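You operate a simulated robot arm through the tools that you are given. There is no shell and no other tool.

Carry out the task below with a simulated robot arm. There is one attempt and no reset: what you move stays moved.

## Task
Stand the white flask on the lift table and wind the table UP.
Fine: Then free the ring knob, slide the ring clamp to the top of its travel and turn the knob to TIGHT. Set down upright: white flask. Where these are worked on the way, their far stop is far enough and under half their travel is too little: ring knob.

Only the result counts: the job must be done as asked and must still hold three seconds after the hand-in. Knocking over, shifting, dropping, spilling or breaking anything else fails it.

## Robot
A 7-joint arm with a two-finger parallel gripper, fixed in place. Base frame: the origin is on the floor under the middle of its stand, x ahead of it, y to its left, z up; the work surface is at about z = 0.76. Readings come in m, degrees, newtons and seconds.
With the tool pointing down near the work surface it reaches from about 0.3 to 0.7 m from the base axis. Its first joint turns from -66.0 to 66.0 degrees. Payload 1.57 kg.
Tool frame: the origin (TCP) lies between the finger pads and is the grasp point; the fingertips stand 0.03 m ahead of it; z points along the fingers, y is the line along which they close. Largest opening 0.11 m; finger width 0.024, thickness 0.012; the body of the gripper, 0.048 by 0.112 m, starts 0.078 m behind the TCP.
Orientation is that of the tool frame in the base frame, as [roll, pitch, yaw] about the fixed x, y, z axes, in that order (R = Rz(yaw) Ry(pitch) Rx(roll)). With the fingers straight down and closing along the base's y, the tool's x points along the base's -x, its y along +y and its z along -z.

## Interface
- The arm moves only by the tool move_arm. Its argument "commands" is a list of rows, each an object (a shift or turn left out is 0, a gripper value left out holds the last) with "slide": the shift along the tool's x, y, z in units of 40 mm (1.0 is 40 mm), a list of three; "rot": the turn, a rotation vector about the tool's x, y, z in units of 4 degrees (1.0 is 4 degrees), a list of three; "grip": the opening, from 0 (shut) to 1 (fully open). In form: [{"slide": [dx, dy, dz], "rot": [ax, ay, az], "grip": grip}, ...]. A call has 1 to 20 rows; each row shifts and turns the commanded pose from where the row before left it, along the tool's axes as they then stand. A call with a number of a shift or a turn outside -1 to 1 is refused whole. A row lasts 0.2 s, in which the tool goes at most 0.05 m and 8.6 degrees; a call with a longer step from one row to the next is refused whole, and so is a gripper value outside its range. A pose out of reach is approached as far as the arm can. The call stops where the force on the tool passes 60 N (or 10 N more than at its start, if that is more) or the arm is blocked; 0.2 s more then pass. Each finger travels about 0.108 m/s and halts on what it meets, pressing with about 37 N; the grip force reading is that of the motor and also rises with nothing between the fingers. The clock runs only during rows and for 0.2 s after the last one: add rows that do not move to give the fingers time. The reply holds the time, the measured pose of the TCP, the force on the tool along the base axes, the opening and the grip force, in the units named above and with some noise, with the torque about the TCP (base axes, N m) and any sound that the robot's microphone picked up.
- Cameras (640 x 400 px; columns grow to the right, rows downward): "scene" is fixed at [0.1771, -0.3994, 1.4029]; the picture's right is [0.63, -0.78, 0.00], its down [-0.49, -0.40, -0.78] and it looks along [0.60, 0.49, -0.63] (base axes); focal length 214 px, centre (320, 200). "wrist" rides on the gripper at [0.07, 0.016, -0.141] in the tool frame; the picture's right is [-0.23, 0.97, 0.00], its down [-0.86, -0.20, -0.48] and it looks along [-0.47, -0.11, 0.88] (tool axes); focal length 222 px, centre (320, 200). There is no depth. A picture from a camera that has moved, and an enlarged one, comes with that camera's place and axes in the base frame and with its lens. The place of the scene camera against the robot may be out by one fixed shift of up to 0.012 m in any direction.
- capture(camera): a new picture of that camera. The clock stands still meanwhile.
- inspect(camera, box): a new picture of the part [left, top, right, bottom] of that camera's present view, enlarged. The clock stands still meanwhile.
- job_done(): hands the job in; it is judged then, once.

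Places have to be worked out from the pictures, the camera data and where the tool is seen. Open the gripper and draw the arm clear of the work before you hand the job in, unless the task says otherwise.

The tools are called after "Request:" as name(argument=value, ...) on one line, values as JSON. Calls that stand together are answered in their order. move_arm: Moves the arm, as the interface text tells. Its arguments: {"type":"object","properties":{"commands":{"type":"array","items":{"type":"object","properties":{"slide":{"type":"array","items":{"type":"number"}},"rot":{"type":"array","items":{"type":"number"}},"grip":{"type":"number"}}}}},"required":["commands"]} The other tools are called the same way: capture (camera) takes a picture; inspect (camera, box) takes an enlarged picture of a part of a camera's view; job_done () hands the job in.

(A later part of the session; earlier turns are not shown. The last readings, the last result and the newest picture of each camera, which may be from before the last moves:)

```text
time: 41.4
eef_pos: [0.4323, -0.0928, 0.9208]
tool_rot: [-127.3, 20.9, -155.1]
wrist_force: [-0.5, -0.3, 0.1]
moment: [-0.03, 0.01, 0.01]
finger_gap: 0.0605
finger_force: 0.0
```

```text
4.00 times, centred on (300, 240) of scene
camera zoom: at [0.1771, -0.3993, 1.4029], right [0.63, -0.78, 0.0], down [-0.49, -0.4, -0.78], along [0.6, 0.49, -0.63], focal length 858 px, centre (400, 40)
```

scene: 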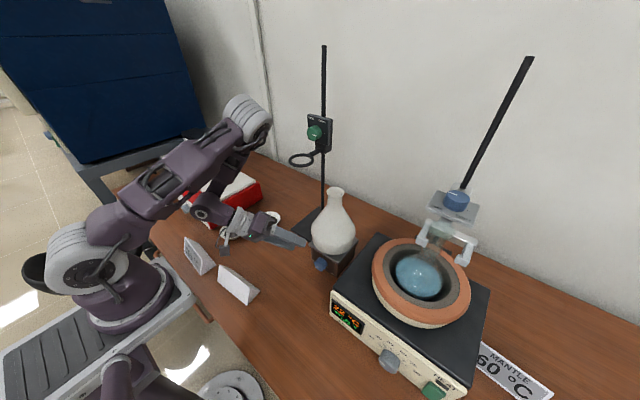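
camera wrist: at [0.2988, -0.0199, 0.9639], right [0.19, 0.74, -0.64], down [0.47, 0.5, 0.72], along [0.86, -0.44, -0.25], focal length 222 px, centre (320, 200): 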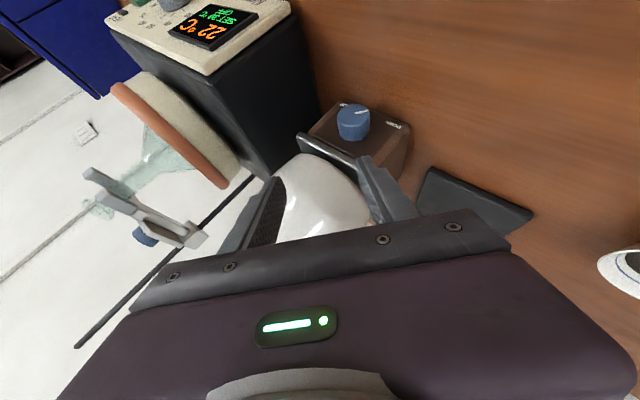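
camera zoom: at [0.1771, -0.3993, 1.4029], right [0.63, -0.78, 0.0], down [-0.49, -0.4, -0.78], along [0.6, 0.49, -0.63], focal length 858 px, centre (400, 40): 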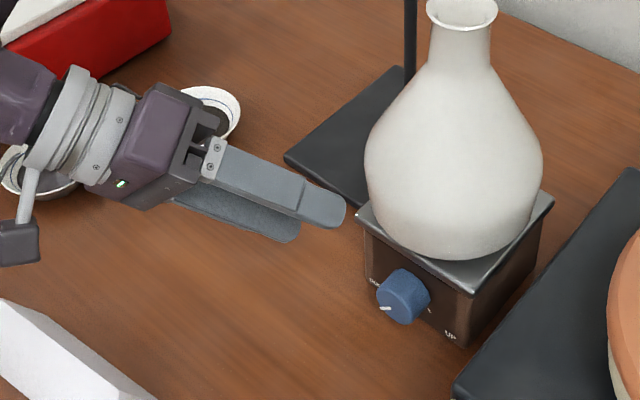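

The knob axis is confirmed at y≈-0.153, z≈0.808 (face x≈0.479). I narrow the opening to about 48 mm, lower to the pre-grasp point and advance halfway along the finger direction.

Request:
move_arm(commands=[{"slide": [0.248, 0.545, 0.393], "grip": 0.44}, {"slide": [0.248, 0.545, 0.393]}, {"slide": [0, 0, 0]}, {"slide": [0, 0, 0.4]}, {"slide": [0, 0, 0.4]}, {"slide": [0, 0, 0]}, {"slide": [0, 0, 0]}])

Request:
inspect(camera="wrist", box=[240, 60, 420, 220])

Request:
inspect(camera="scene", box=[250, 200, 370, 290])

```text
time: 43.0
eef_pos: [0.4499, -0.1119, 0.8448]
tool_rot: [-127.3, 20.9, -155.0]
wrist_force: [0.1, -0.6, 0.8]
moment: [0.01, 0.0, 0.03]
finger_gap: 0.0483
finger_force: 0.0
```

```text
2.50 times, centred on (330, 140) of wrist
camera zoom: at [0.316, -0.0383, 0.8883], right [0.19, 0.74, -0.64], down [0.47, 0.5, 0.72], along [0.86, -0.44, -0.25], focal length 555 px, centre (295, 350)
```

zoom: 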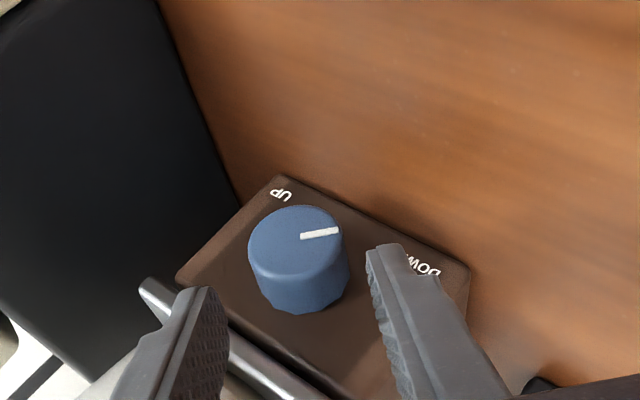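

```text
4.44 times, centred on (310, 245) of scene
camera zoom: at [0.1771, -0.3994, 1.4029], right [0.63, -0.78, 0.0], down [-0.49, -0.4, -0.78], along [0.6, 0.49, -0.63], focal length 953 px, centre (364, 0)
```

zoom: 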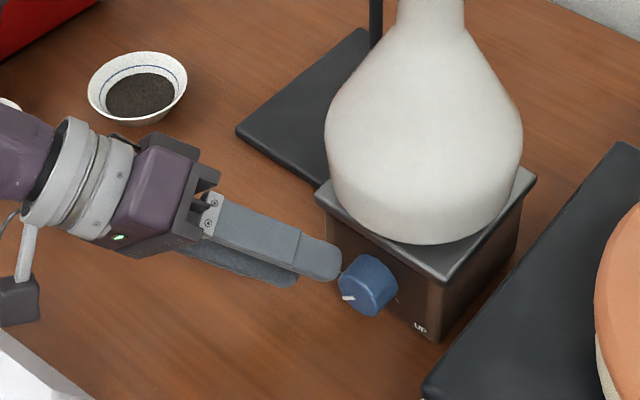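

The fingers straddle the knob symmetrically. I advance the remaining 48 mm and check before closing.

Request:
move_arm(commands=[{"slide": [0, 0, 0.3], "grip": 0.44}, {"slide": [0, 0, 0.3]}, {"slide": [0, 0, 0.3]}, {"slide": [0, 0, 0.3]}, {"slide": [0, 0, 0]}, {"slide": [0, 0, 0]}])

Request:
inspect(camera="wrist", box=[240, 60, 420, 220])

Request:
inspect(camera="scene", box=[250, 200, 370, 290])

```text
time: 44.4
eef_pos: [0.475, -0.1409, 0.8169]
tool_rot: [-127.3, 20.8, -155.0]
wrist_force: [0.0, -0.1, -0.1]
moment: [0.01, 0.01, 0.03]
finger_gap: 0.0484
finger_force: 0.2
```

```text
2.50 times, centred on (330, 140) of wrist
camera zoom: at [0.3413, -0.0686, 0.8612], right [0.19, 0.74, -0.64], down [0.47, 0.51, 0.72], along [0.86, -0.44, -0.25], focal length 555 px, centre (295, 350)
```

zoom: 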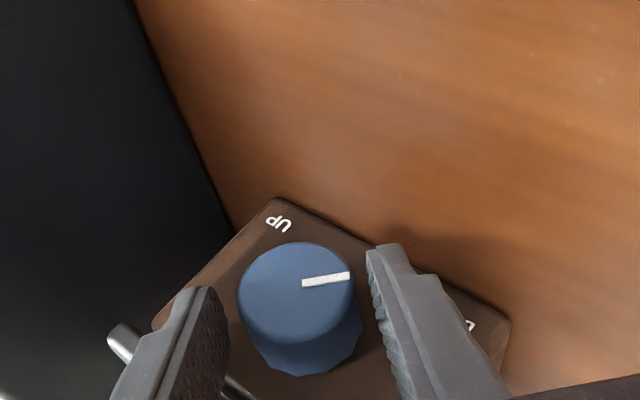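

```text
4.44 times, centred on (310, 245) of scene
camera zoom: at [0.1771, -0.3994, 1.4029], right [0.63, -0.78, 0.0], down [-0.49, -0.4, -0.78], along [0.6, 0.49, -0.63], focal length 953 px, centre (364, 0)
```

zoom: 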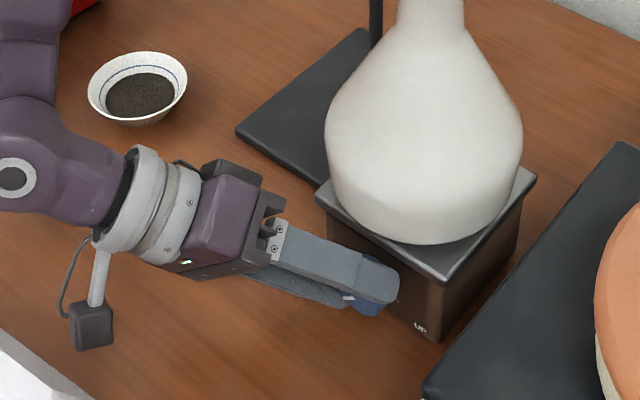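

The knob lies between the pads. I close on it.

Request:
move_arm(commands=[{"grip": 0.38}, {"grip": 0.3}, {"grip": 0.2}, {"grip": 0.1}, {"grip": 0}, {"grip": 0}])

Request:
inspect(camera="wrist", box=[240, 60, 420, 220])

```text
time: 45.8
eef_pos: [0.4738, -0.14, 0.8171]
tool_rot: [-127.5, 20.8, -155.0]
wrist_force: [-0.4, 9.3, -16.1]
moment: [0.34, -0.19, 0.02]
finger_gap: 0.0377
finger_force: 44.2
```

```text
2.50 times, centred on (330, 140) of wrist
camera zoom: at [0.3413, -0.068, 0.8609], right [0.19, 0.74, -0.64], down [0.47, 0.5, 0.72], along [0.86, -0.44, -0.25], focal length 555 px, centre (295, 350)
```

zoom: 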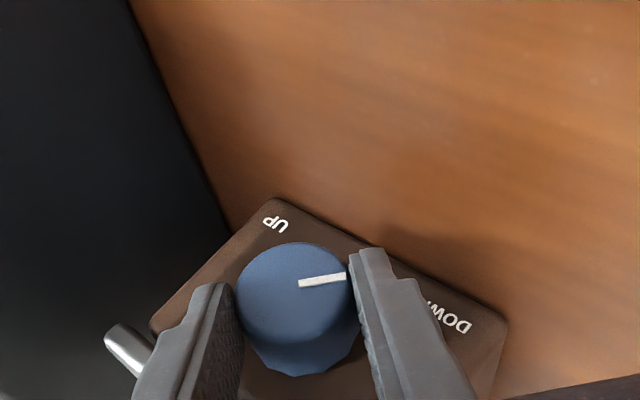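

Gripped at 37.7 mm, but there is an 18 N side load along the closing axis, so the tool is about 1.4 mm off the knob centre. I correct that and start turning clockwise about the knob axis by 16°.

Request:
move_arm(commands=[{"slide": [0, 0.035, 0], "grip": 0}, {"slide": [0.0005, -0.0266, 0.0008], "rot": [-0.848, 0, 0.53]}, {"slide": [0.0005, -0.0266, 0.0008], "rot": [-0.848, 0, 0.53]}, {"slide": [0.0005, -0.0266, 0.0008], "rot": [-0.848, 0, 0.53]}, {"slide": [0.0005, -0.0266, 0.0008], "rot": [-0.848, 0, 0.53]}, {"slide": [0, 0, 0]}])

Request:
inspect(camera="wrist", box=[240, 60, 420, 220])

```text
time: 47.2
eef_pos: [0.4743, -0.1443, 0.821]
tool_rot: [-143.5, 26.8, -161.7]
wrist_force: [-4.6, -2.7, 11.7]
moment: [-0.19, 0.73, 0.46]
finger_gap: 0.0377
finger_force: 43.5
```

```text
2.50 times, centred on (330, 140) of wrist
camera zoom: at [0.3412, -0.0862, 0.8818], right [0.2, 0.89, -0.41], down [0.47, 0.29, 0.84], along [0.86, -0.36, -0.36], focal length 555 px, centre (295, 350)
```

zoom: 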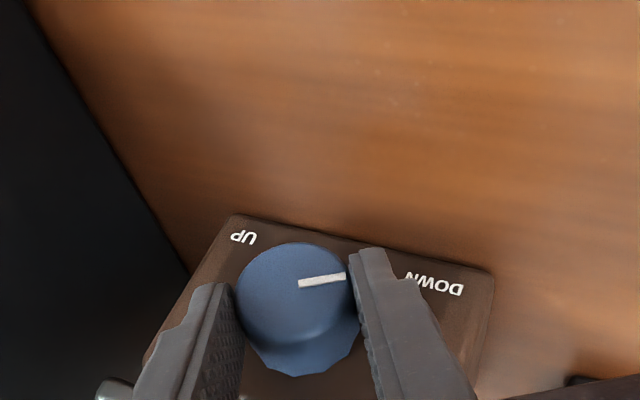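

The knob turns with the hand (pointer fixed relative to the fingers while the panel rotates). I apply a small correction for the side load and continue the stroke by another 32°.

Request:
move_arm(commands=[{"slide": [0.0005, -0.0366, -0.01], "rot": [-0.848, 0, 0.53], "grip": 0}, {"slide": [0.0005, -0.0266, 0.0008], "rot": [-0.848, 0, 0.53]}, {"slide": [0.0005, -0.0266, 0.0008], "rot": [-0.848, 0, 0.53]}, {"slide": [0.0005, -0.0266, 0.0008], "rot": [-0.848, 0, 0.53]}, {"slide": [0.0005, -0.0266, 0.0008], "rot": [-0.848, 0, 0.53]}, {"slide": [0.0005, -0.0266, 0.0008], "rot": [-0.848, 0, 0.53]}, {"slide": [0.0005, -0.0266, 0.0008], "rot": [-0.848, 0, 0.53]}, {"slide": [0.0005, -0.0266, 0.0008], "rot": [-0.848, 0, 0.53]}, {"slide": [0, 0, 0]}])

Request:
inspect(camera="wrist", box=[240, 60, 420, 220])

Request:
inspect(camera="scene", box=[250, 170, 390, 290])

```text
time: 49.2
eef_pos: [0.4749, -0.1545, 0.8244]
tool_rot: [-179.8, 32.5, 179.8]
wrist_force: [0.4, -34.0, 13.5]
moment: [-0.74, -0.29, -0.24]
finger_gap: 0.0376
finger_force: 43.6
```

```text
2.50 times, centred on (330, 140) of wrist
camera zoom: at [0.3411, -0.1373, 0.9061], right [0.2, 0.97, 0.12], down [0.47, -0.2, 0.86], along [0.86, -0.11, -0.49], focal length 555 px, centre (295, 350)
```

zoom: 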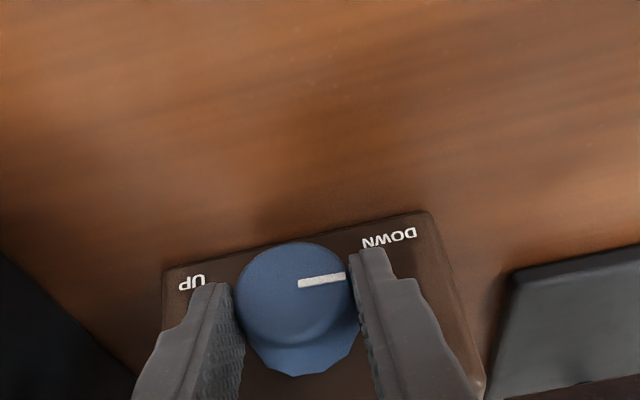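

```text
3.33 times, centred on (320, 230) of scene
camera zoom: at [0.1769, -0.4001, 1.4028], right [0.63, -0.78, 0.0], down [-0.49, -0.4, -0.78], along [0.6, 0.49, -0.63], focal length 715 px, centre (320, 100)
```

zoom: 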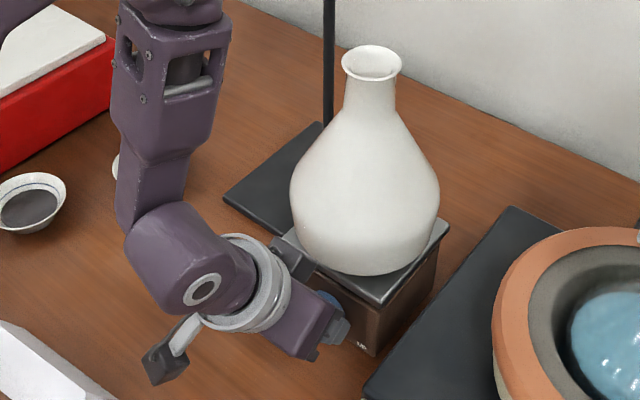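

The knob has now turned about 48° (pointer at 9 o'clock), but a 34 N side load shows its true axis is nearer y=-0.1545, z=0.8045. I correct that and turn 16° more to finish this stroke.

Request:
move_arm(commands=[{"slide": [0, -0.06, 0], "grip": 0}, {"slide": [0.0006, -0.034, 0.001], "rot": [-0.848, 0, 0.53]}, {"slide": [0.0006, -0.034, 0.001], "rot": [-0.848, 0, 0.53]}, {"slide": [0.0006, -0.034, 0.001], "rot": [-0.848, 0, 0.53]}, {"slide": [0.0006, -0.034, 0.001], "rot": [-0.848, 0, 0.53]}, {"slide": [0, 0, 0]}])

Request:
inspect(camera="wrist", box=[240, 60, 420, 220])

Request:
capture(camera="scene")

```text
time: 50.6
eef_pos: [0.4746, -0.1607, 0.8233]
tool_rot: [161.3, 30.9, 170.2]
wrist_force: [-2.3, -21.7, 14.4]
moment: [-0.33, -0.74, -0.71]
finger_gap: 0.0376
finger_force: 43.9
```

```text
2.50 times, centred on (330, 140) of wrist
camera zoom: at [0.3412, -0.1671, 0.9066], right [0.19, 0.9, 0.39], down [0.47, -0.43, 0.77], along [0.86, 0.03, -0.51], focal length 555 px, centre (295, 350)
```

zoom: 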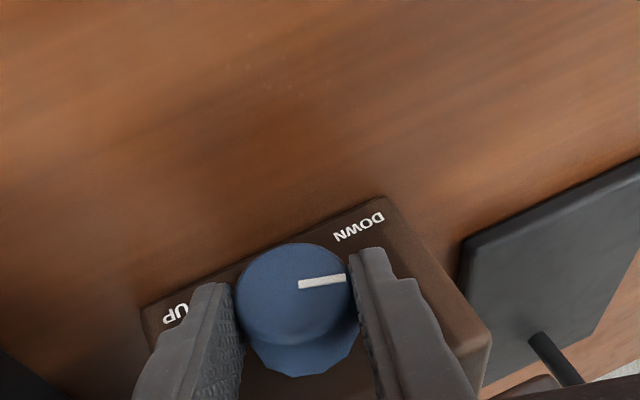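

```text
taken
```

scene: 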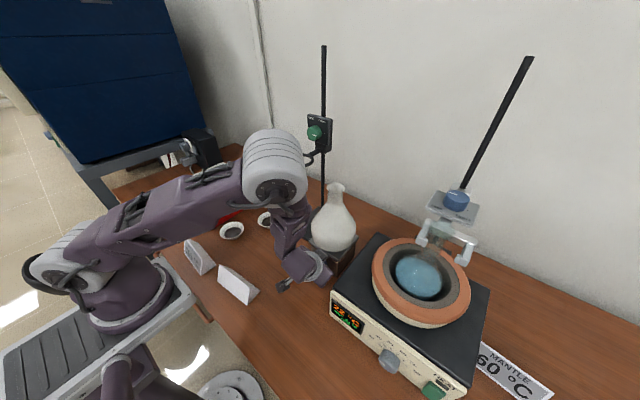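

The first stroke is complete, with the knob turned about 64°. I open the fingers just enough to clear it, re-centre, and check that the knob stays put.

Request:
move_arm(commands=[{"grip": 0.44}, {"grip": 0.44}, {"slide": [0, -0.03, 0.0], "grip": 0.44}, {"slide": [0, 0, 0]}, {"slide": [0, 0, 0]}])

Request:
inspect(camera="wrist", box=[240, 60, 420, 220])

Request:
inspect(camera="scene", box=[280, 170, 390, 290])

```text
time: 51.8
eef_pos: [0.474, -0.1599, 0.8221]
tool_rot: [161.2, 30.7, 170.2]
wrist_force: [0.1, 0.4, -0.1]
moment: [-0.05, -0.03, 0.01]
finger_gap: 0.0484
finger_force: 0.1
```

```text
2.50 times, centred on (330, 140) of wrist
camera zoom: at [0.3413, -0.1679, 0.9062], right [0.19, 0.9, 0.38], down [0.47, -0.43, 0.77], along [0.86, 0.03, -0.51], focal length 555 px, centre (295, 350)
```

zoom: 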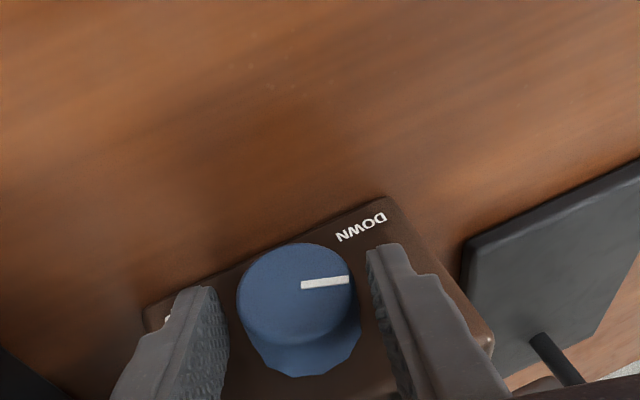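

```text
3.33 times, centred on (335, 230) of scene
camera zoom: at [0.1771, -0.3994, 1.4029], right [0.63, -0.78, 0.0], down [-0.49, -0.4, -0.78], along [0.6, 0.49, -0.63], focal length 715 px, centre (270, 100)
```

zoom: 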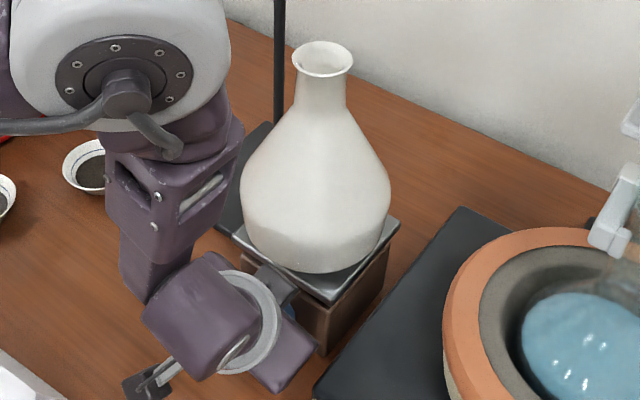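

The knob holds its position and is centred between the open fingers. I swing the hand back 72° around the knob axis to regrip.

Request:
move_arm(commands=[{"slide": [0.0006, 0.0328, 0.0009], "rot": [0.848, 0, -0.53], "grip": 0.44}, {"slide": [0.0006, 0.0328, 0.0009], "rot": [0.848, 0, -0.53]}, {"slide": [0.0006, 0.0328, 0.0009], "rot": [0.848, 0, -0.53]}, {"slide": [0.0006, 0.0328, 0.0009], "rot": [0.848, 0, -0.53]}, {"slide": [0.0006, 0.0328, 0.0009], "rot": [0.848, 0, -0.53]}, {"slide": [0.0006, 0.0328, 0.0009], "rot": [0.848, 0, -0.53]}, {"slide": [0.0006, 0.0328, 0.0009], "rot": [0.848, 0, -0.53]}, {"slide": [0.0006, 0.0328, 0.0009], "rot": [0.848, 0, -0.53]}, {"slide": [0.0006, 0.0328, 0.0009], "rot": [0.848, 0, -0.53]}, {"slide": [0.0006, 0.0328, 0.0009], "rot": [0.848, 0, -0.53]}, {"slide": [0.0006, 0.0328, 0.0009], "rot": [0.848, 0, -0.53]}, {"slide": [0.0006, 0.0328, 0.0009], "rot": [0.848, 0, -0.53]}, {"slide": [0.0006, 0.0328, 0.0009], "rot": [0.848, 0, -0.53]}, {"slide": [0.0006, 0.0328, 0.0009], "rot": [0.848, 0, -0.53]}, {"slide": [0.0006, 0.0328, 0.0009], "rot": [0.848, 0, -0.53]}, {"slide": [0.0006, 0.0328, 0.0009], "rot": [0.848, 0, -0.53]}, {"slide": [0.0006, 0.0328, 0.0009], "rot": [0.848, 0, -0.53]}, {"slide": [0.0006, 0.0328, 0.0009], "rot": [0.848, 0, -0.53]}, {"slide": [0, 0, 0]}, {"slide": [0, 0, 0]}])

Request:
inspect(camera="wrist", box=[240, 60, 420, 220])

Request:
inspect(camera="scene", box=[250, 170, 390, 290])

```text
time: 56.0
eef_pos: [0.4734, -0.1399, 0.8149]
tool_rot: [-119.7, 17.3, -152.5]
wrist_force: [0.7, -0.3, 0.2]
moment: [-0.02, -0.04, 0.04]
finger_gap: 0.0484
finger_force: 0.0
```

```text
2.50 times, centred on (330, 140) of wrist
camera zoom: at [0.3415, -0.0621, 0.8481], right [0.19, 0.64, -0.74], down [0.47, 0.6, 0.65], along [0.86, -0.47, -0.19], focal length 555 px, centre (295, 350)
```

zoom: 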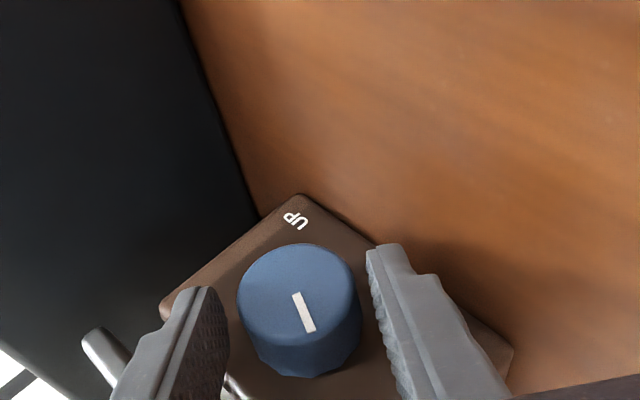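

```text
3.33 times, centred on (320, 230) of scene
camera zoom: at [0.1771, -0.3993, 1.4029], right [0.63, -0.78, 0.0], down [-0.49, -0.4, -0.78], along [0.6, 0.49, -0.63], focal length 715 px, centre (320, 100)
```

zoom: 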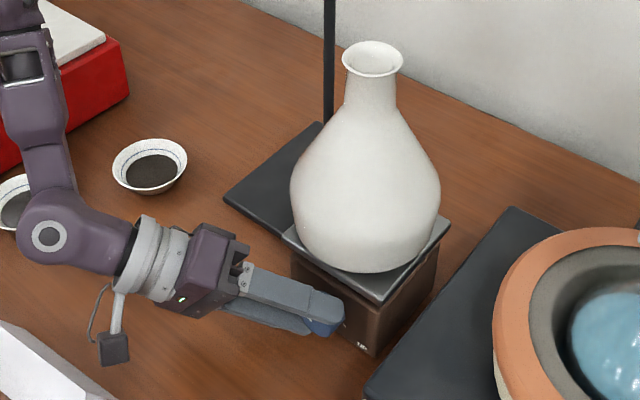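

Still centred. I advance 3 mm deeper and close on the knob again.

Request:
move_arm(commands=[{"slide": [0, 0, 0.075], "grip": 0.44}, {"slide": [0, 0, 0]}, {"grip": 0.38}, {"grip": 0.3}, {"grip": 0.15}, {"grip": 0}, {"grip": 0}])

```text
time: 57.6
eef_pos: [0.4764, -0.142, 0.814]
tool_rot: [-119.9, 17.3, -152.6]
wrist_force: [-0.6, 3.6, -14.9]
moment: [0.13, -0.31, 0.35]
finger_gap: 0.0372
finger_force: 43.2
```

Gripped with a modest side load of 14 N. I correct by 1 mm and turn the knob 40° more.

Request:
move_arm(commands=[{"slide": [0, 0.02, 0], "grip": 0}, {"slide": [0.0005, -0.03, 0.0008], "rot": [-0.848, 0, 0.53]}, {"slide": [0.0005, -0.03, 0.0008], "rot": [-0.848, 0, 0.53]}, {"slide": [0.0005, -0.03, 0.0008], "rot": [-0.848, 0, 0.53]}, {"slide": [0.0005, -0.03, 0.0008], "rot": [-0.848, 0, 0.53]}, {"slide": [0.0005, -0.03, 0.0008], "rot": [-0.848, 0, 0.53]}, {"slide": [0.0005, -0.03, 0.0008], "rot": [-0.848, 0, 0.53]}, {"slide": [0.0005, -0.03, 0.0008], "rot": [-0.848, 0, 0.53]}, {"slide": [0.0005, -0.03, 0.0008], "rot": [-0.848, 0, 0.53]}, {"slide": [0.0005, -0.03, 0.0008], "rot": [-0.848, 0, 0.53]}, {"slide": [0.0005, -0.03, 0.0008], "rot": [-0.848, 0, 0.53]}, {"slide": [0, 0, 0]}])

Request:
inspect(camera="wrist", box=[240, 60, 420, 220])

```text
time: 60.2
eef_pos: [0.4755, -0.1519, 0.82]
tool_rot: [-161.5, 30.7, -170.2]
wrist_force: [9.4, 11.2, -37.6]
moment: [0.14, 0.21, -0.11]
finger_gap: 0.0373
finger_force: 43.3
```

```text
2.50 times, centred on (330, 140) of wrist
camera zoom: at [0.3429, -0.1121, 0.895], right [0.19, 0.97, -0.15], down [0.47, 0.04, 0.88], along [0.86, -0.24, -0.45], focal length 555 px, centre (295, 350)
```

zoom: 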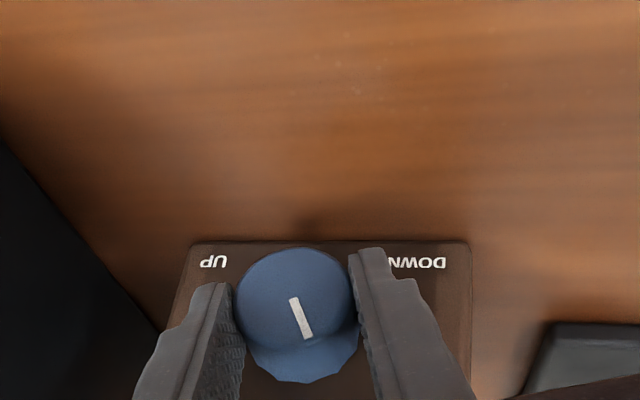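

Turned another 40°, and the pointer is now approaching 12 o'clock. There's about 38 N of load pulling the tool inward, so I relax it with a small correction and continue 32°.

Request:
move_arm(commands=[{"slide": [0, 0.03, 0.055], "grip": 0}, {"slide": [0.0005, -0.03, 0.0008], "rot": [-0.848, 0, 0.53]}, {"slide": [0.0005, -0.03, 0.0008], "rot": [-0.848, 0, 0.53]}, {"slide": [0.0005, -0.03, 0.0008], "rot": [-0.848, 0, 0.53]}, {"slide": [0.0005, -0.03, 0.0008], "rot": [-0.848, 0, 0.53]}, {"slide": [0, 0, 0]}])

```text
time: 61.6
eef_pos: [0.4764, -0.1558, 0.8188]
tool_rot: [-180.0, 32.1, -180.0]
wrist_force: [-18.3, 18.2, 21.0]
moment: [0.34, -0.34, 0.19]
finger_gap: 0.0368
finger_force: 43.3
```

The load swapped sign but is moderate. I make small corrections and finish the stroke with 16° more.

Request:
move_arm(commands=[{"slide": [0, 0.025, -0.03], "grip": 0}, {"slide": [0.0005, -0.03, 0.0008], "rot": [-0.848, 0, 0.53]}, {"slide": [0.0005, -0.03, 0.0008], "rot": [-0.848, 0, 0.53]}, {"slide": [0.0005, -0.03, 0.0008], "rot": [-0.848, 0, 0.53]}, {"slide": [0.0005, -0.03, 0.0008], "rot": [-0.848, 0, 0.53]}, {"slide": [0, 0, 0]}])

Request:
inspect(camera="wrist", box=[240, 60, 420, 220])

Request:
inspect(camera="scene", box=[250, 170, 390, 290])

```text
time: 63.0
eef_pos: [0.4776, -0.1587, 0.8184]
tool_rot: [161.2, 30.7, 170.1]
wrist_force: [4.9, 6.2, -24.9]
moment: [-0.05, 0.16, -0.27]
finger_gap: 0.0372
finger_force: 43.4
```

```text
2.50 times, centred on (330, 140) of wrist
camera zoom: at [0.3436, -0.1662, 0.9033], right [0.19, 0.9, 0.39], down [0.47, -0.43, 0.77], along [0.86, 0.03, -0.51], focal length 555 px, centre (295, 350)
```

zoom: 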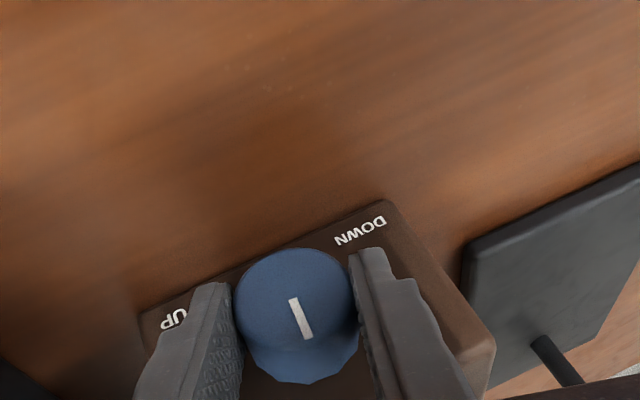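

```text
3.33 times, centred on (320, 230) of scene
camera zoom: at [0.1776, -0.3994, 1.4029], right [0.63, -0.78, 0.0], down [-0.49, -0.4, -0.78], along [0.6, 0.49, -0.63], focal length 715 px, centre (320, 100)
```

zoom: 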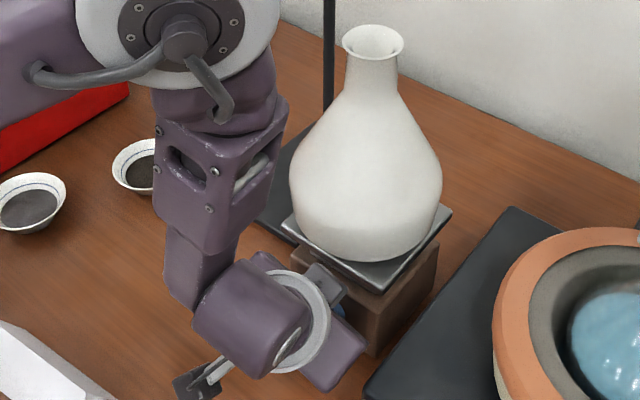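

The table is visibly rising and the knob has turned about 136° in total. I open, back off slightly, and swing the hand back for the third stroke.

Request:
move_arm(commands=[{"grip": 0.44}, {"grip": 0.44}, {"slide": [0, 0, 0]}, {"slide": [0, 0, 0]}])

Request:
inspect(camera="wrist", box=[240, 60, 420, 220])

```text
time: 64.0
eef_pos: [0.4773, -0.1591, 0.8192]
tool_rot: [161.4, 30.8, 170.2]
wrist_force: [-0.9, -0.2, -0.2]
moment: [0.02, 0.0, -0.01]
finger_gap: 0.0484
finger_force: 0.2
```

```text
2.50 times, centred on (330, 140) of wrist
camera zoom: at [0.3434, -0.1661, 0.9036], right [0.19, 0.9, 0.38], down [0.47, -0.43, 0.77], along [0.86, 0.03, -0.51], focal length 555 px, centre (295, 350)
```

zoom: 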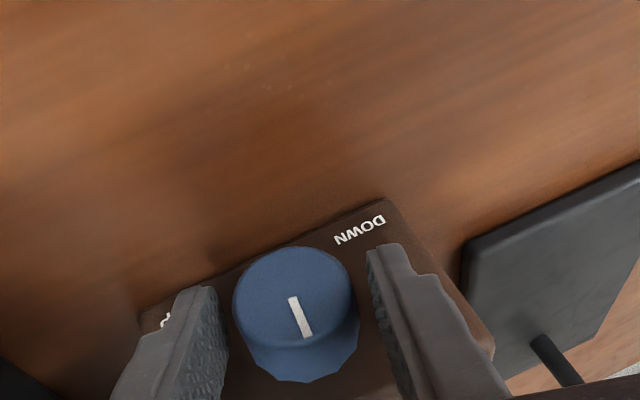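

The knob stays put when released. I swing back 72° around the knob axis.

Request:
move_arm(commands=[{"slide": [0.0005, 0.01, 0.0], "rot": [0.848, 0, -0.53], "grip": 0.44}, {"slide": [0.0005, 0.0275, 0.0008], "rot": [0.848, 0, -0.53]}, {"slide": [0.0005, 0.0275, 0.0008], "rot": [0.848, 0, -0.53]}, {"slide": [0.0005, 0.0275, 0.0008], "rot": [0.848, 0, -0.53]}, {"slide": [0.0005, 0.0275, 0.0008], "rot": [0.848, 0, -0.53]}, {"slide": [0.0005, 0.0275, 0.0008], "rot": [0.848, 0, -0.53]}, {"slide": [0.0005, 0.0275, 0.0008], "rot": [0.848, 0, -0.53]}, {"slide": [0.0005, 0.0275, 0.0008], "rot": [0.848, 0, -0.53]}, {"slide": [0.0005, 0.0275, 0.0008], "rot": [0.848, 0, -0.53]}, {"slide": [0.0005, 0.0275, 0.0008], "rot": [0.848, 0, -0.53]}, {"slide": [0.0005, 0.0275, 0.0008], "rot": [0.848, 0, -0.53]}, {"slide": [0.0005, 0.0275, 0.0008], "rot": [0.848, 0, -0.53]}, {"slide": [0.0005, 0.0275, 0.0008], "rot": [0.848, 0, -0.53]}, {"slide": [0.0005, 0.0275, 0.0008], "rot": [0.848, 0, -0.53]}, {"slide": [0.0005, 0.0275, 0.0008], "rot": [0.848, 0, -0.53]}, {"slide": [0.0005, 0.0275, 0.0008], "rot": [0.848, 0, -0.53]}, {"slide": [0.0005, 0.0275, 0.0008], "rot": [0.848, 0, -0.53]}, {"slide": [0.0005, 0.0275, 0.0008], "rot": [0.848, 0, -0.53]}, {"slide": [0, 0, 0]}, {"slide": [0, 0, 0]}])

Request:
inspect(camera="wrist", box=[240, 60, 420, 220])

```text
time: 68.2
eef_pos: [0.4778, -0.1419, 0.8132]
tool_rot: [-119.7, 17.4, -152.5]
wrist_force: [-0.1, -0.6, -0.1]
moment: [-0.03, -0.01, 0.01]
finger_gap: 0.0485
finger_force: 0.0
```

```text
2.50 times, centred on (330, 140) of wrist
camera zoom: at [0.3431, -0.0638, 0.8465], right [0.19, 0.64, -0.74], down [0.47, 0.6, 0.65], along [0.86, -0.47, -0.19], focal length 555 px, centre (295, 350)
```

zoom: 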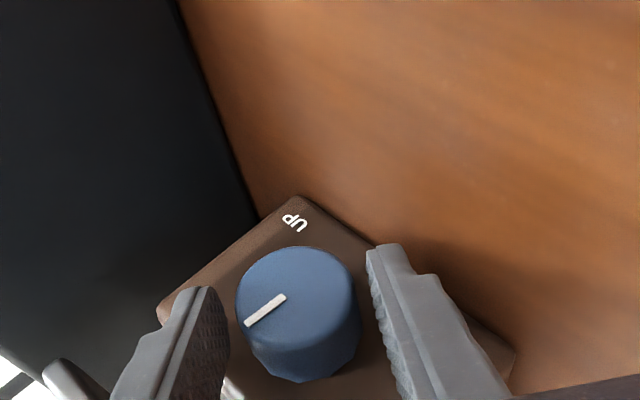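

Centred again. I close on the knob for the third stroke.

Request:
move_arm(commands=[{"grip": 0.38}, {"grip": 0.3}, {"grip": 0.15}, {"grip": 0}, {"grip": 0}, {"slide": [0, 0.02, 0]}, {"slide": [0.0005, -0.0275, 0.0008], "rot": [-0.848, 0, 0.53]}, {"slide": [0.0005, -0.0275, 0.0008], "rot": [-0.848, 0, 0.53]}, {"slide": [0.0005, -0.0275, 0.0008], "rot": [-0.848, 0, 0.53]}, {"slide": [0.0005, -0.0275, 0.0008], "rot": [-0.848, 0, 0.53]}, {"slide": [0, 0, 0]}])

Request:
inspect(camera="wrist", box=[240, 60, 420, 220])

```text
time: 70.6
eef_pos: [0.4771, -0.1435, 0.8164]
tool_rot: [-135.2, 24.1, -158.0]
wrist_force: [-0.8, -3.4, -2.8]
moment: [0.06, 0.63, 0.1]
finger_gap: 0.0372
finger_force: 43.5
```

```text
2.50 times, centred on (330, 140) of wrist
camera zoom: at [0.3431, -0.0785, 0.8696], right [0.19, 0.82, -0.53], down [0.47, 0.4, 0.79], along [0.86, -0.4, -0.31], focal length 555 px, centre (295, 350)
```

zoom: 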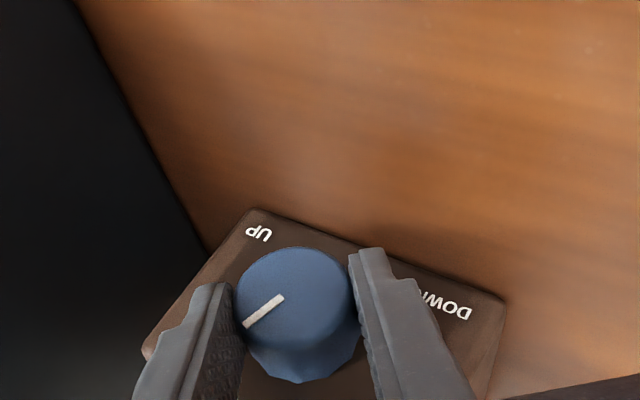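

The loads are low and the knob follows. I continue the stroke by 56°, with a mid-stroke trim.

Request:
move_arm(commands=[{"slide": [0.0005, -0.0285, 0.0008], "rot": [-0.848, 0, 0.53], "grip": 0}, {"slide": [0.0005, -0.0285, 0.0008], "rot": [-0.848, 0, 0.53]}, {"slide": [0.0005, -0.0285, 0.0008], "rot": [-0.848, 0, 0.53]}, {"slide": [0.0005, -0.0285, 0.0008], "rot": [-0.848, 0, 0.53]}, {"slide": [0.0005, -0.0285, 0.0008], "rot": [-0.848, 0, 0.53]}, {"slide": [0.0005, -0.0285, 0.0008], "rot": [-0.848, 0, 0.53]}, {"slide": [0.0005, -0.0285, 0.0008], "rot": [-0.848, 0, 0.53]}, {"slide": [0, 0, 0]}])

```text
time: 72.4
eef_pos: [0.4758, -0.1517, 0.8207]
tool_rot: [-165.9, 31.4, -172.7]
wrist_force: [-4.4, -6.6, 5.7]
moment: [-0.04, -0.05, -0.06]
finger_gap: 0.037
finger_force: 43.3
```

Loads are small (under 10 N). I continue 28° to the end of this stroke.

Request:
move_arm(commands=[{"slide": [0.0005, -0.0285, 0.0008], "rot": [-0.848, 0, 0.53], "grip": 0}, {"slide": [0.0005, -0.0285, 0.0008], "rot": [-0.848, 0, 0.53]}, {"slide": [0.0005, -0.0285, 0.0008], "rot": [-0.848, 0, 0.53]}, {"slide": [0.0005, -0.0285, 0.0008], "rot": [-0.848, 0, 0.53]}, {"slide": [0.0005, -0.0285, 0.0008], "rot": [-0.848, 0, 0.53]}, {"slide": [0.0005, -0.0285, 0.0008], "rot": [-0.848, 0, 0.53]}, {"slide": [0.0005, -0.0285, 0.0008], "rot": [-0.848, 0, 0.53]}, {"slide": [0, 0, 0]}])

Request:
inspect(camera="wrist", box=[240, 60, 420, 220])

Request:
inspect(camera="scene", box=[250, 170, 390, 290])

```text
time: 74.2
eef_pos: [0.4761, -0.1596, 0.8195]
tool_rot: [161.3, 30.7, 170.2]
wrist_force: [-4.5, -15.8, 8.2]
moment: [-0.17, 0.51, -0.46]
finger_gap: 0.0372
finger_force: 43.7
```

```text
2.50 times, centred on (330, 140) of wrist
camera zoom: at [0.3431, -0.1662, 0.9043], right [0.19, 0.9, 0.39], down [0.47, -0.43, 0.77], along [0.86, 0.03, -0.51], focal length 555 px, centre (295, 350)
```

zoom: 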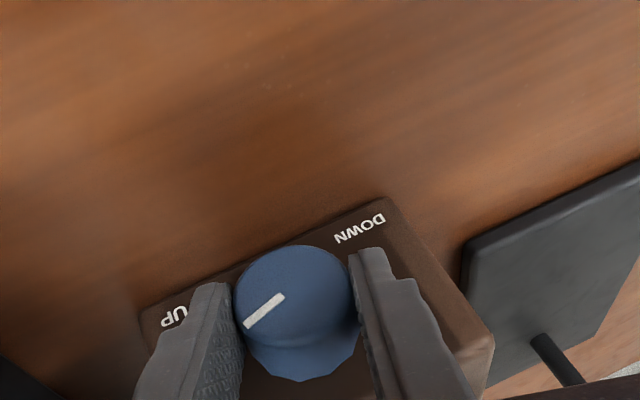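

```text
3.33 times, centred on (320, 230) of scene
camera zoom: at [0.1768, -0.3997, 1.4029], right [0.63, -0.78, 0.0], down [-0.49, -0.4, -0.78], along [0.6, 0.49, -0.63], focal length 715 px, centre (320, 100)
```

zoom: 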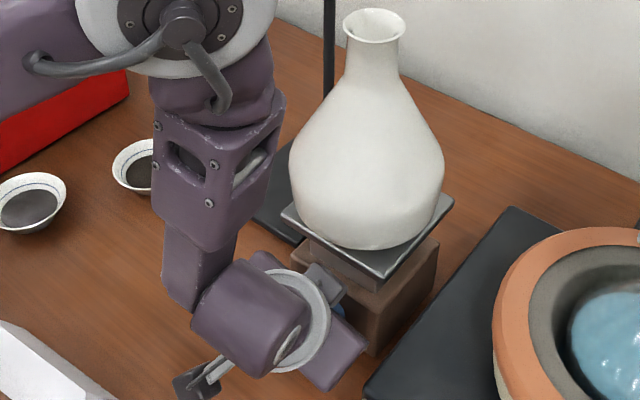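

The table continues to rise and the knob has turned about 208° in total. I release and swing back for a fourth stroke.

Request:
move_arm(commands=[{"grip": 0.44}, {"slide": [0, -0.02, 0], "grip": 0.44}, {"slide": [0.0005, 0.0285, 0.0008], "rot": [0.848, 0, -0.53]}, {"slide": [0.0005, 0.0285, 0.0008], "rot": [0.848, 0, -0.53]}, {"slide": [0.0005, 0.0285, 0.0008], "rot": [0.848, 0, -0.53]}, {"slide": [0.0005, 0.0285, 0.0008], "rot": [0.848, 0, -0.53]}, {"slide": [0.0005, 0.0285, 0.0008], "rot": [0.848, 0, -0.53]}, {"slide": [0.0005, 0.0285, 0.0008], "rot": [0.848, 0, -0.53]}, {"slide": [0.0005, 0.0285, 0.0008], "rot": [0.848, 0, -0.53]}, {"slide": [0.0005, 0.0285, 0.0008], "rot": [0.848, 0, -0.53]}, {"slide": [0.0005, 0.0285, 0.0008], "rot": [0.848, 0, -0.53]}, {"slide": [0.0005, 0.0285, 0.0008], "rot": [0.848, 0, -0.53]}, {"slide": [0.0005, 0.0285, 0.0008], "rot": [0.848, 0, -0.53]}, {"slide": [0.0005, 0.0285, 0.0008], "rot": [0.848, 0, -0.53]}, {"slide": [0.0005, 0.0285, 0.0008], "rot": [0.848, 0, -0.53]}, {"slide": [0.0005, 0.0285, 0.0008], "rot": [0.848, 0, -0.53]}, {"slide": [0.0005, 0.0285, 0.0008], "rot": [0.848, 0, -0.53]}, {"slide": [0.0005, 0.0285, 0.0008], "rot": [0.848, 0, -0.53]}, {"slide": [0.0005, 0.0285, 0.0008], "rot": [0.848, 0, -0.53]}, {"slide": [0.0005, 0.0285, 0.0008], "rot": [0.848, 0, -0.53]}])

Request:
inspect(camera="wrist", box=[240, 60, 420, 220])

```text
time: 78.4
eef_pos: [0.476, -0.1433, 0.8142]
tool_rot: [-119.7, 17.3, -152.6]
wrist_force: [0.2, 0.4, 0.7]
moment: [0.02, -0.02, 0.04]
finger_gap: 0.0481
finger_force: 0.1
```

```text
2.50 times, centred on (330, 140) of wrist
camera zoom: at [0.3434, -0.0642, 0.847], right [0.19, 0.64, -0.74], down [0.47, 0.6, 0.65], along [0.86, -0.47, -0.19], focal length 555 px, centre (295, 350)
```

zoom: 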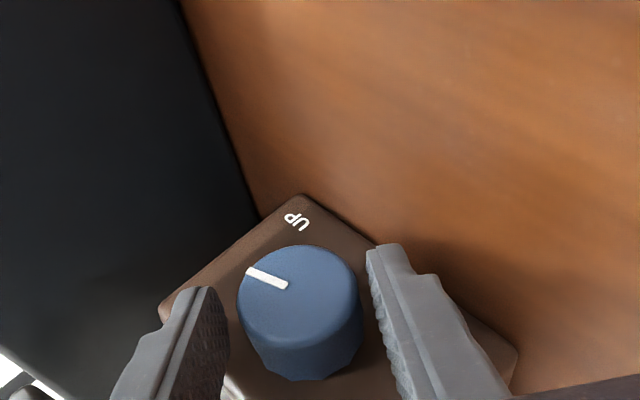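

The pointer is approaching UP. I regrip and turn 40°, watching for the stop.

Request:
move_arm(commands=[{"grip": 0.38}, {"grip": 0.3}, {"grip": 0.15}, {"grip": 0}, {"grip": 0}, {"slide": [0, 0.02, 0]}, {"slide": [0.0005, -0.0285, 0.0008], "rot": [-0.848, 0, 0.53]}, {"slide": [0.0005, -0.0285, 0.0008], "rot": [-0.848, 0, 0.53]}, {"slide": [0.0005, -0.0285, 0.0008], "rot": [-0.848, 0, 0.53]}, {"slide": [0.0005, -0.0285, 0.0008], "rot": [-0.848, 0, 0.53]}, {"slide": [0.0005, -0.0285, 0.0008], "rot": [-0.848, 0, 0.53]}, {"slide": [0.0005, -0.0285, 0.0008], "rot": [-0.848, 0, 0.53]}, {"slide": [0, 0, 0]}])

Request:
inspect(camera="wrist", box=[240, 60, 420, 220])

```text
time: 81.2
eef_pos: [0.4775, -0.1465, 0.8184]
tool_rot: [-143.6, 26.8, -161.6]
wrist_force: [0.9, 1.6, -11.4]
moment: [0.18, 0.58, 0.44]
finger_gap: 0.0373
finger_force: 43.2
```

```text
2.50 times, centred on (330, 140) of wrist
camera zoom: at [0.3433, -0.0882, 0.8799], right [0.19, 0.89, -0.41], down [0.47, 0.29, 0.84], along [0.86, -0.35, -0.36], focal length 555 px, centre (295, 350)
```

zoom: 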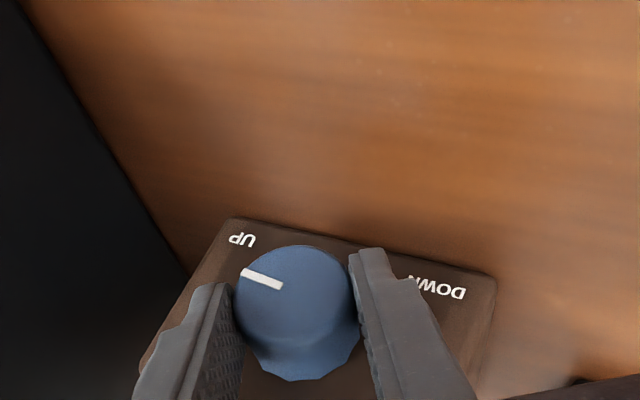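

The knob still turns freely (about 232° in total). I continue another 20° watching the moment.

Request:
move_arm(commands=[{"slide": [0.0005, -0.0285, 0.0008], "rot": [-0.848, 0, 0.53], "grip": 0}, {"slide": [0.0005, -0.0285, 0.0008], "rot": [-0.848, 0, 0.53]}, {"slide": [0.0005, -0.0285, 0.0008], "rot": [-0.848, 0, 0.53]}, {"slide": [0, 0, 0]}])

Request:
inspect(camera="wrist", box=[240, 60, 420, 220])

```text
time: 82.2
eef_pos: [0.4775, -0.1499, 0.8189]
tool_rot: [-156.9, 30.0, -167.8]
wrist_force: [-1.6, 5.1, -2.3]
moment: [0.13, -0.14, 0.26]
finger_gap: 0.0374
finger_force: 43.6
```

```text
2.50 times, centred on (330, 140) of wrist
camera zoom: at [0.3432, -0.1053, 0.892], right [0.19, 0.96, -0.22], down [0.47, 0.11, 0.88], along [0.86, -0.27, -0.43], focal length 555 px, centre (295, 350)
```

zoom: 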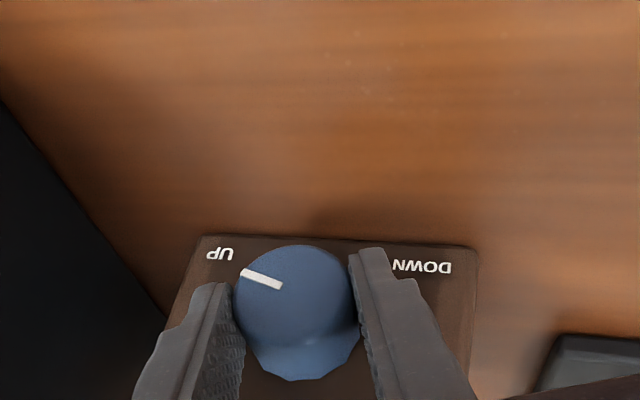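

The pointer is nearly at the UP label. I keep turning in 8° steps until the stop shows.

Request:
move_arm(commands=[{"slide": [0.0005, -0.0285, 0.0008], "rot": [-0.848, 0, 0.53], "grip": 0}, {"slide": [0.0005, -0.0285, 0.0008], "rot": [-0.848, 0, 0.53]}, {"slide": [0, 0, 0]}])

Request:
inspect(camera="wrist", box=[240, 60, 420, 220])

```text
time: 83.0
eef_pos: [0.4771, -0.152, 0.8208]
tool_rot: [-165.9, 31.4, -172.6]
wrist_force: [2.4, -3.4, -5.3]
moment: [0.02, -0.09, 0.15]
finger_gap: 0.0374
finger_force: 43.5
```

```text
2.50 times, centred on (330, 140) of wrist
camera zoom: at [0.3433, -0.118, 0.898], right [0.19, 0.98, -0.08], down [0.47, -0.02, 0.88], along [0.86, -0.21, -0.46], focal length 555 px, centre (295, 350)
```

zoom: 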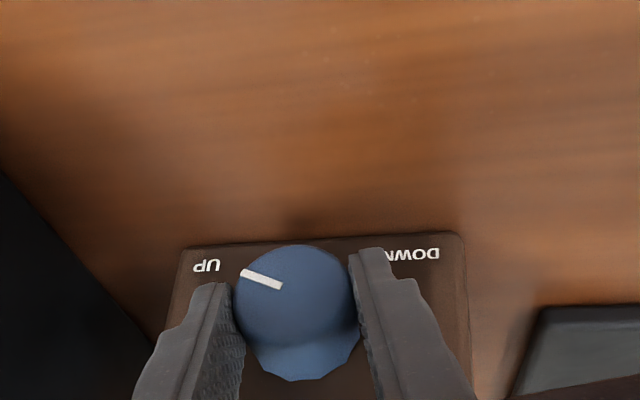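

No stop yet, and the knob still moves with the hand (about 252° in total). I continue by 12°.

Request:
move_arm(commands=[{"slide": [0.0005, -0.0285, 0.0008], "rot": [-0.848, 0, 0.53], "grip": 0}, {"slide": [0.0005, -0.0285, 0.0008], "rot": [-0.848, 0, 0.53]}, {"slide": [0.0005, -0.0285, 0.0008], "rot": [-0.848, 0, 0.53]}, {"slide": [0, 0, 0]}])

Request:
inspect(camera="wrist", box=[240, 60, 420, 220])

Request:
inspect(camera="scene", box=[250, 170, 390, 290])

```text
time: 84.0
eef_pos: [0.4759, -0.1552, 0.8204]
tool_rot: [179.9, 32.1, 179.9]
wrist_force: [-1.8, -6.4, -1.3]
moment: [-0.05, -0.02, -0.03]
finger_gap: 0.0371
finger_force: 43.3
```

```text
2.50 times, centred on (330, 140) of wrist
camera zoom: at [0.3433, -0.1382, 0.9037], right [0.19, 0.97, 0.12], down [0.47, -0.2, 0.86], along [0.86, -0.11, -0.5], focal length 555 px, centre (295, 350)
```

zoom: 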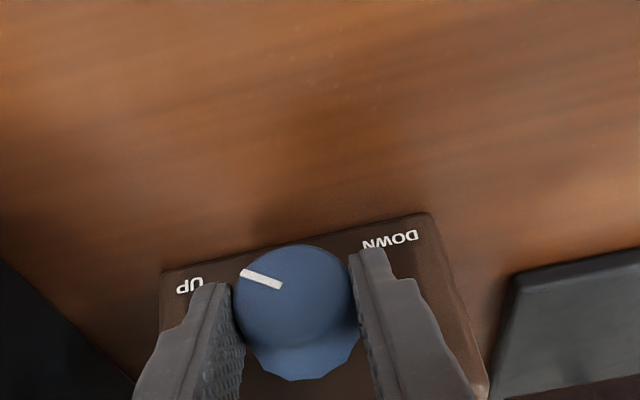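

```text
3.33 times, centred on (320, 230) of scene
camera zoom: at [0.177, -0.3995, 1.4029], right [0.63, -0.78, 0.0], down [-0.49, -0.4, -0.78], along [0.6, 0.49, -0.63], focal length 715 px, centre (320, 100)
```

zoom: 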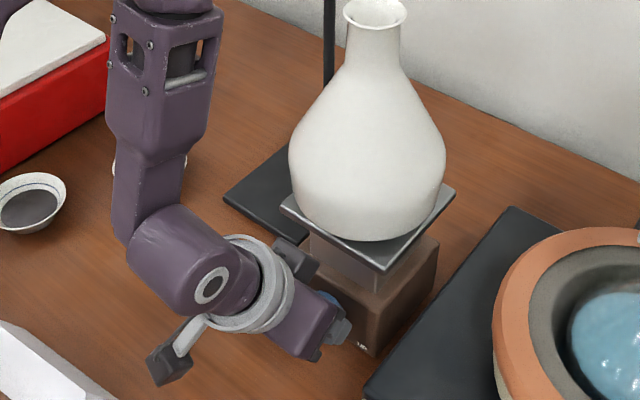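

The pointer is now about 38° below horizontal on the UP side, nearly mirroring its starting position. I turn further in 4° steps, looking for the stop.

Request:
move_arm(commands=[{"slide": [0.0005, -0.0285, 0.0008], "rot": [-0.848, 0, 0.53], "grip": 0}, {"slide": [0, 0, 0]}])

Request:
move_arm(commands=[{"slide": [0.0005, -0.0285, 0.0008], "rot": [-0.848, 0, 0.53], "grip": 0}, {"slide": [0, 0, 0]}])

Request:
inspect(camera="wrist", box=[240, 60, 420, 220])

```text
time: 84.6
eef_pos: [0.4763, -0.1562, 0.8199]
tool_rot: [175.3, 32.0, 177.5]
wrist_force: [-3.0, -11.4, 0.1]
moment: [-0.14, -0.45, -0.09]
finger_gap: 0.0374
finger_force: 43.3
```

```text
time: 85.2
eef_pos: [0.4773, -0.1572, 0.8199]
tool_rot: [170.6, 31.8, 175.0]
wrist_force: [-3.2, -13.6, -2.0]
moment: [-0.17, -0.38, 0.07]
finger_gap: 0.0374
finger_force: 43.3
```

```text
2.50 times, centred on (330, 140) of wrist
camera zoom: at [0.3433, -0.1523, 0.905], right [0.19, 0.95, 0.26], down [0.47, -0.32, 0.82], along [0.86, -0.04, -0.51], focal length 555 px, centre (295, 350)
```

zoom: 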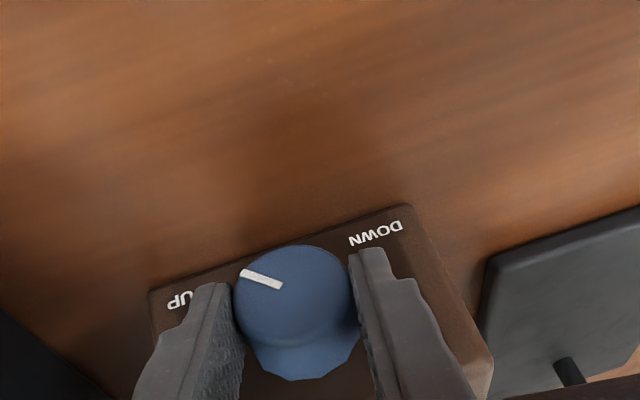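

Still no firm stop, and the pointer still tracks the hand. I continue 4° at a time.

Request:
move_arm(commands=[{"slide": [0.0005, -0.032, 0.0008], "rot": [-0.848, 0, 0.53], "grip": 0}, {"slide": [0, 0, 0]}])

Request:
move_arm(commands=[{"slide": [0.0005, -0.032, 0.0008], "rot": [-0.848, 0, 0.53], "grip": 0}, {"slide": [0, 0, 0]}])

Request:
inspect(camera="wrist", box=[240, 60, 420, 220])

Request:
inspect(camera="scene", box=[250, 170, 390, 290])

```text
time: 85.8
eef_pos: [0.4771, -0.1587, 0.821]
tool_rot: [165.9, 31.3, 172.5]
wrist_force: [-4.8, -12.5, -0.1]
moment: [-0.78, -0.02, -0.25]
finger_gap: 0.0371
finger_force: 43.5
```

```text
time: 86.4
eef_pos: [0.4771, -0.1598, 0.8199]
tool_rot: [161.3, 30.8, 170.3]
wrist_force: [-4.3, -11.7, 2.6]
moment: [-0.96, 0.38, -0.33]
finger_gap: 0.0372
finger_force: 43.6
```

```text
2.50 times, centred on (330, 140) of wrist
camera zoom: at [0.3435, -0.1666, 0.9046], right [0.19, 0.9, 0.38], down [0.47, -0.43, 0.77], along [0.86, 0.03, -0.51], focal length 555 px, centre (295, 350)
```

zoom: 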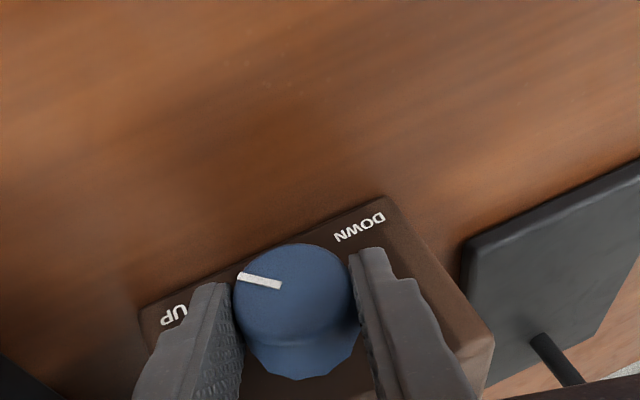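

```text
3.33 times, centred on (320, 230) of scene
camera zoom: at [0.1769, -0.3996, 1.4029], right [0.63, -0.78, 0.0], down [-0.49, -0.4, -0.78], along [0.6, 0.49, -0.63], focal length 715 px, centre (320, 100)
```

zoom: 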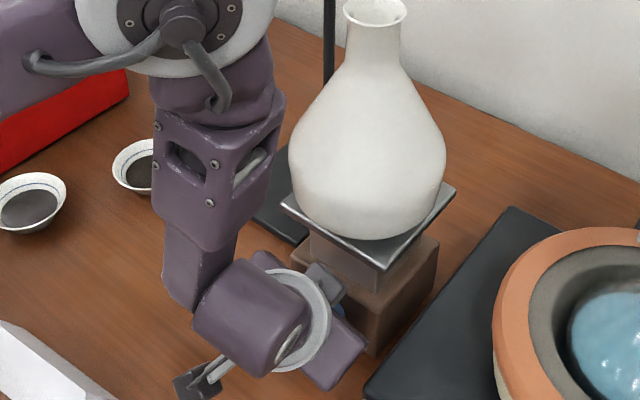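

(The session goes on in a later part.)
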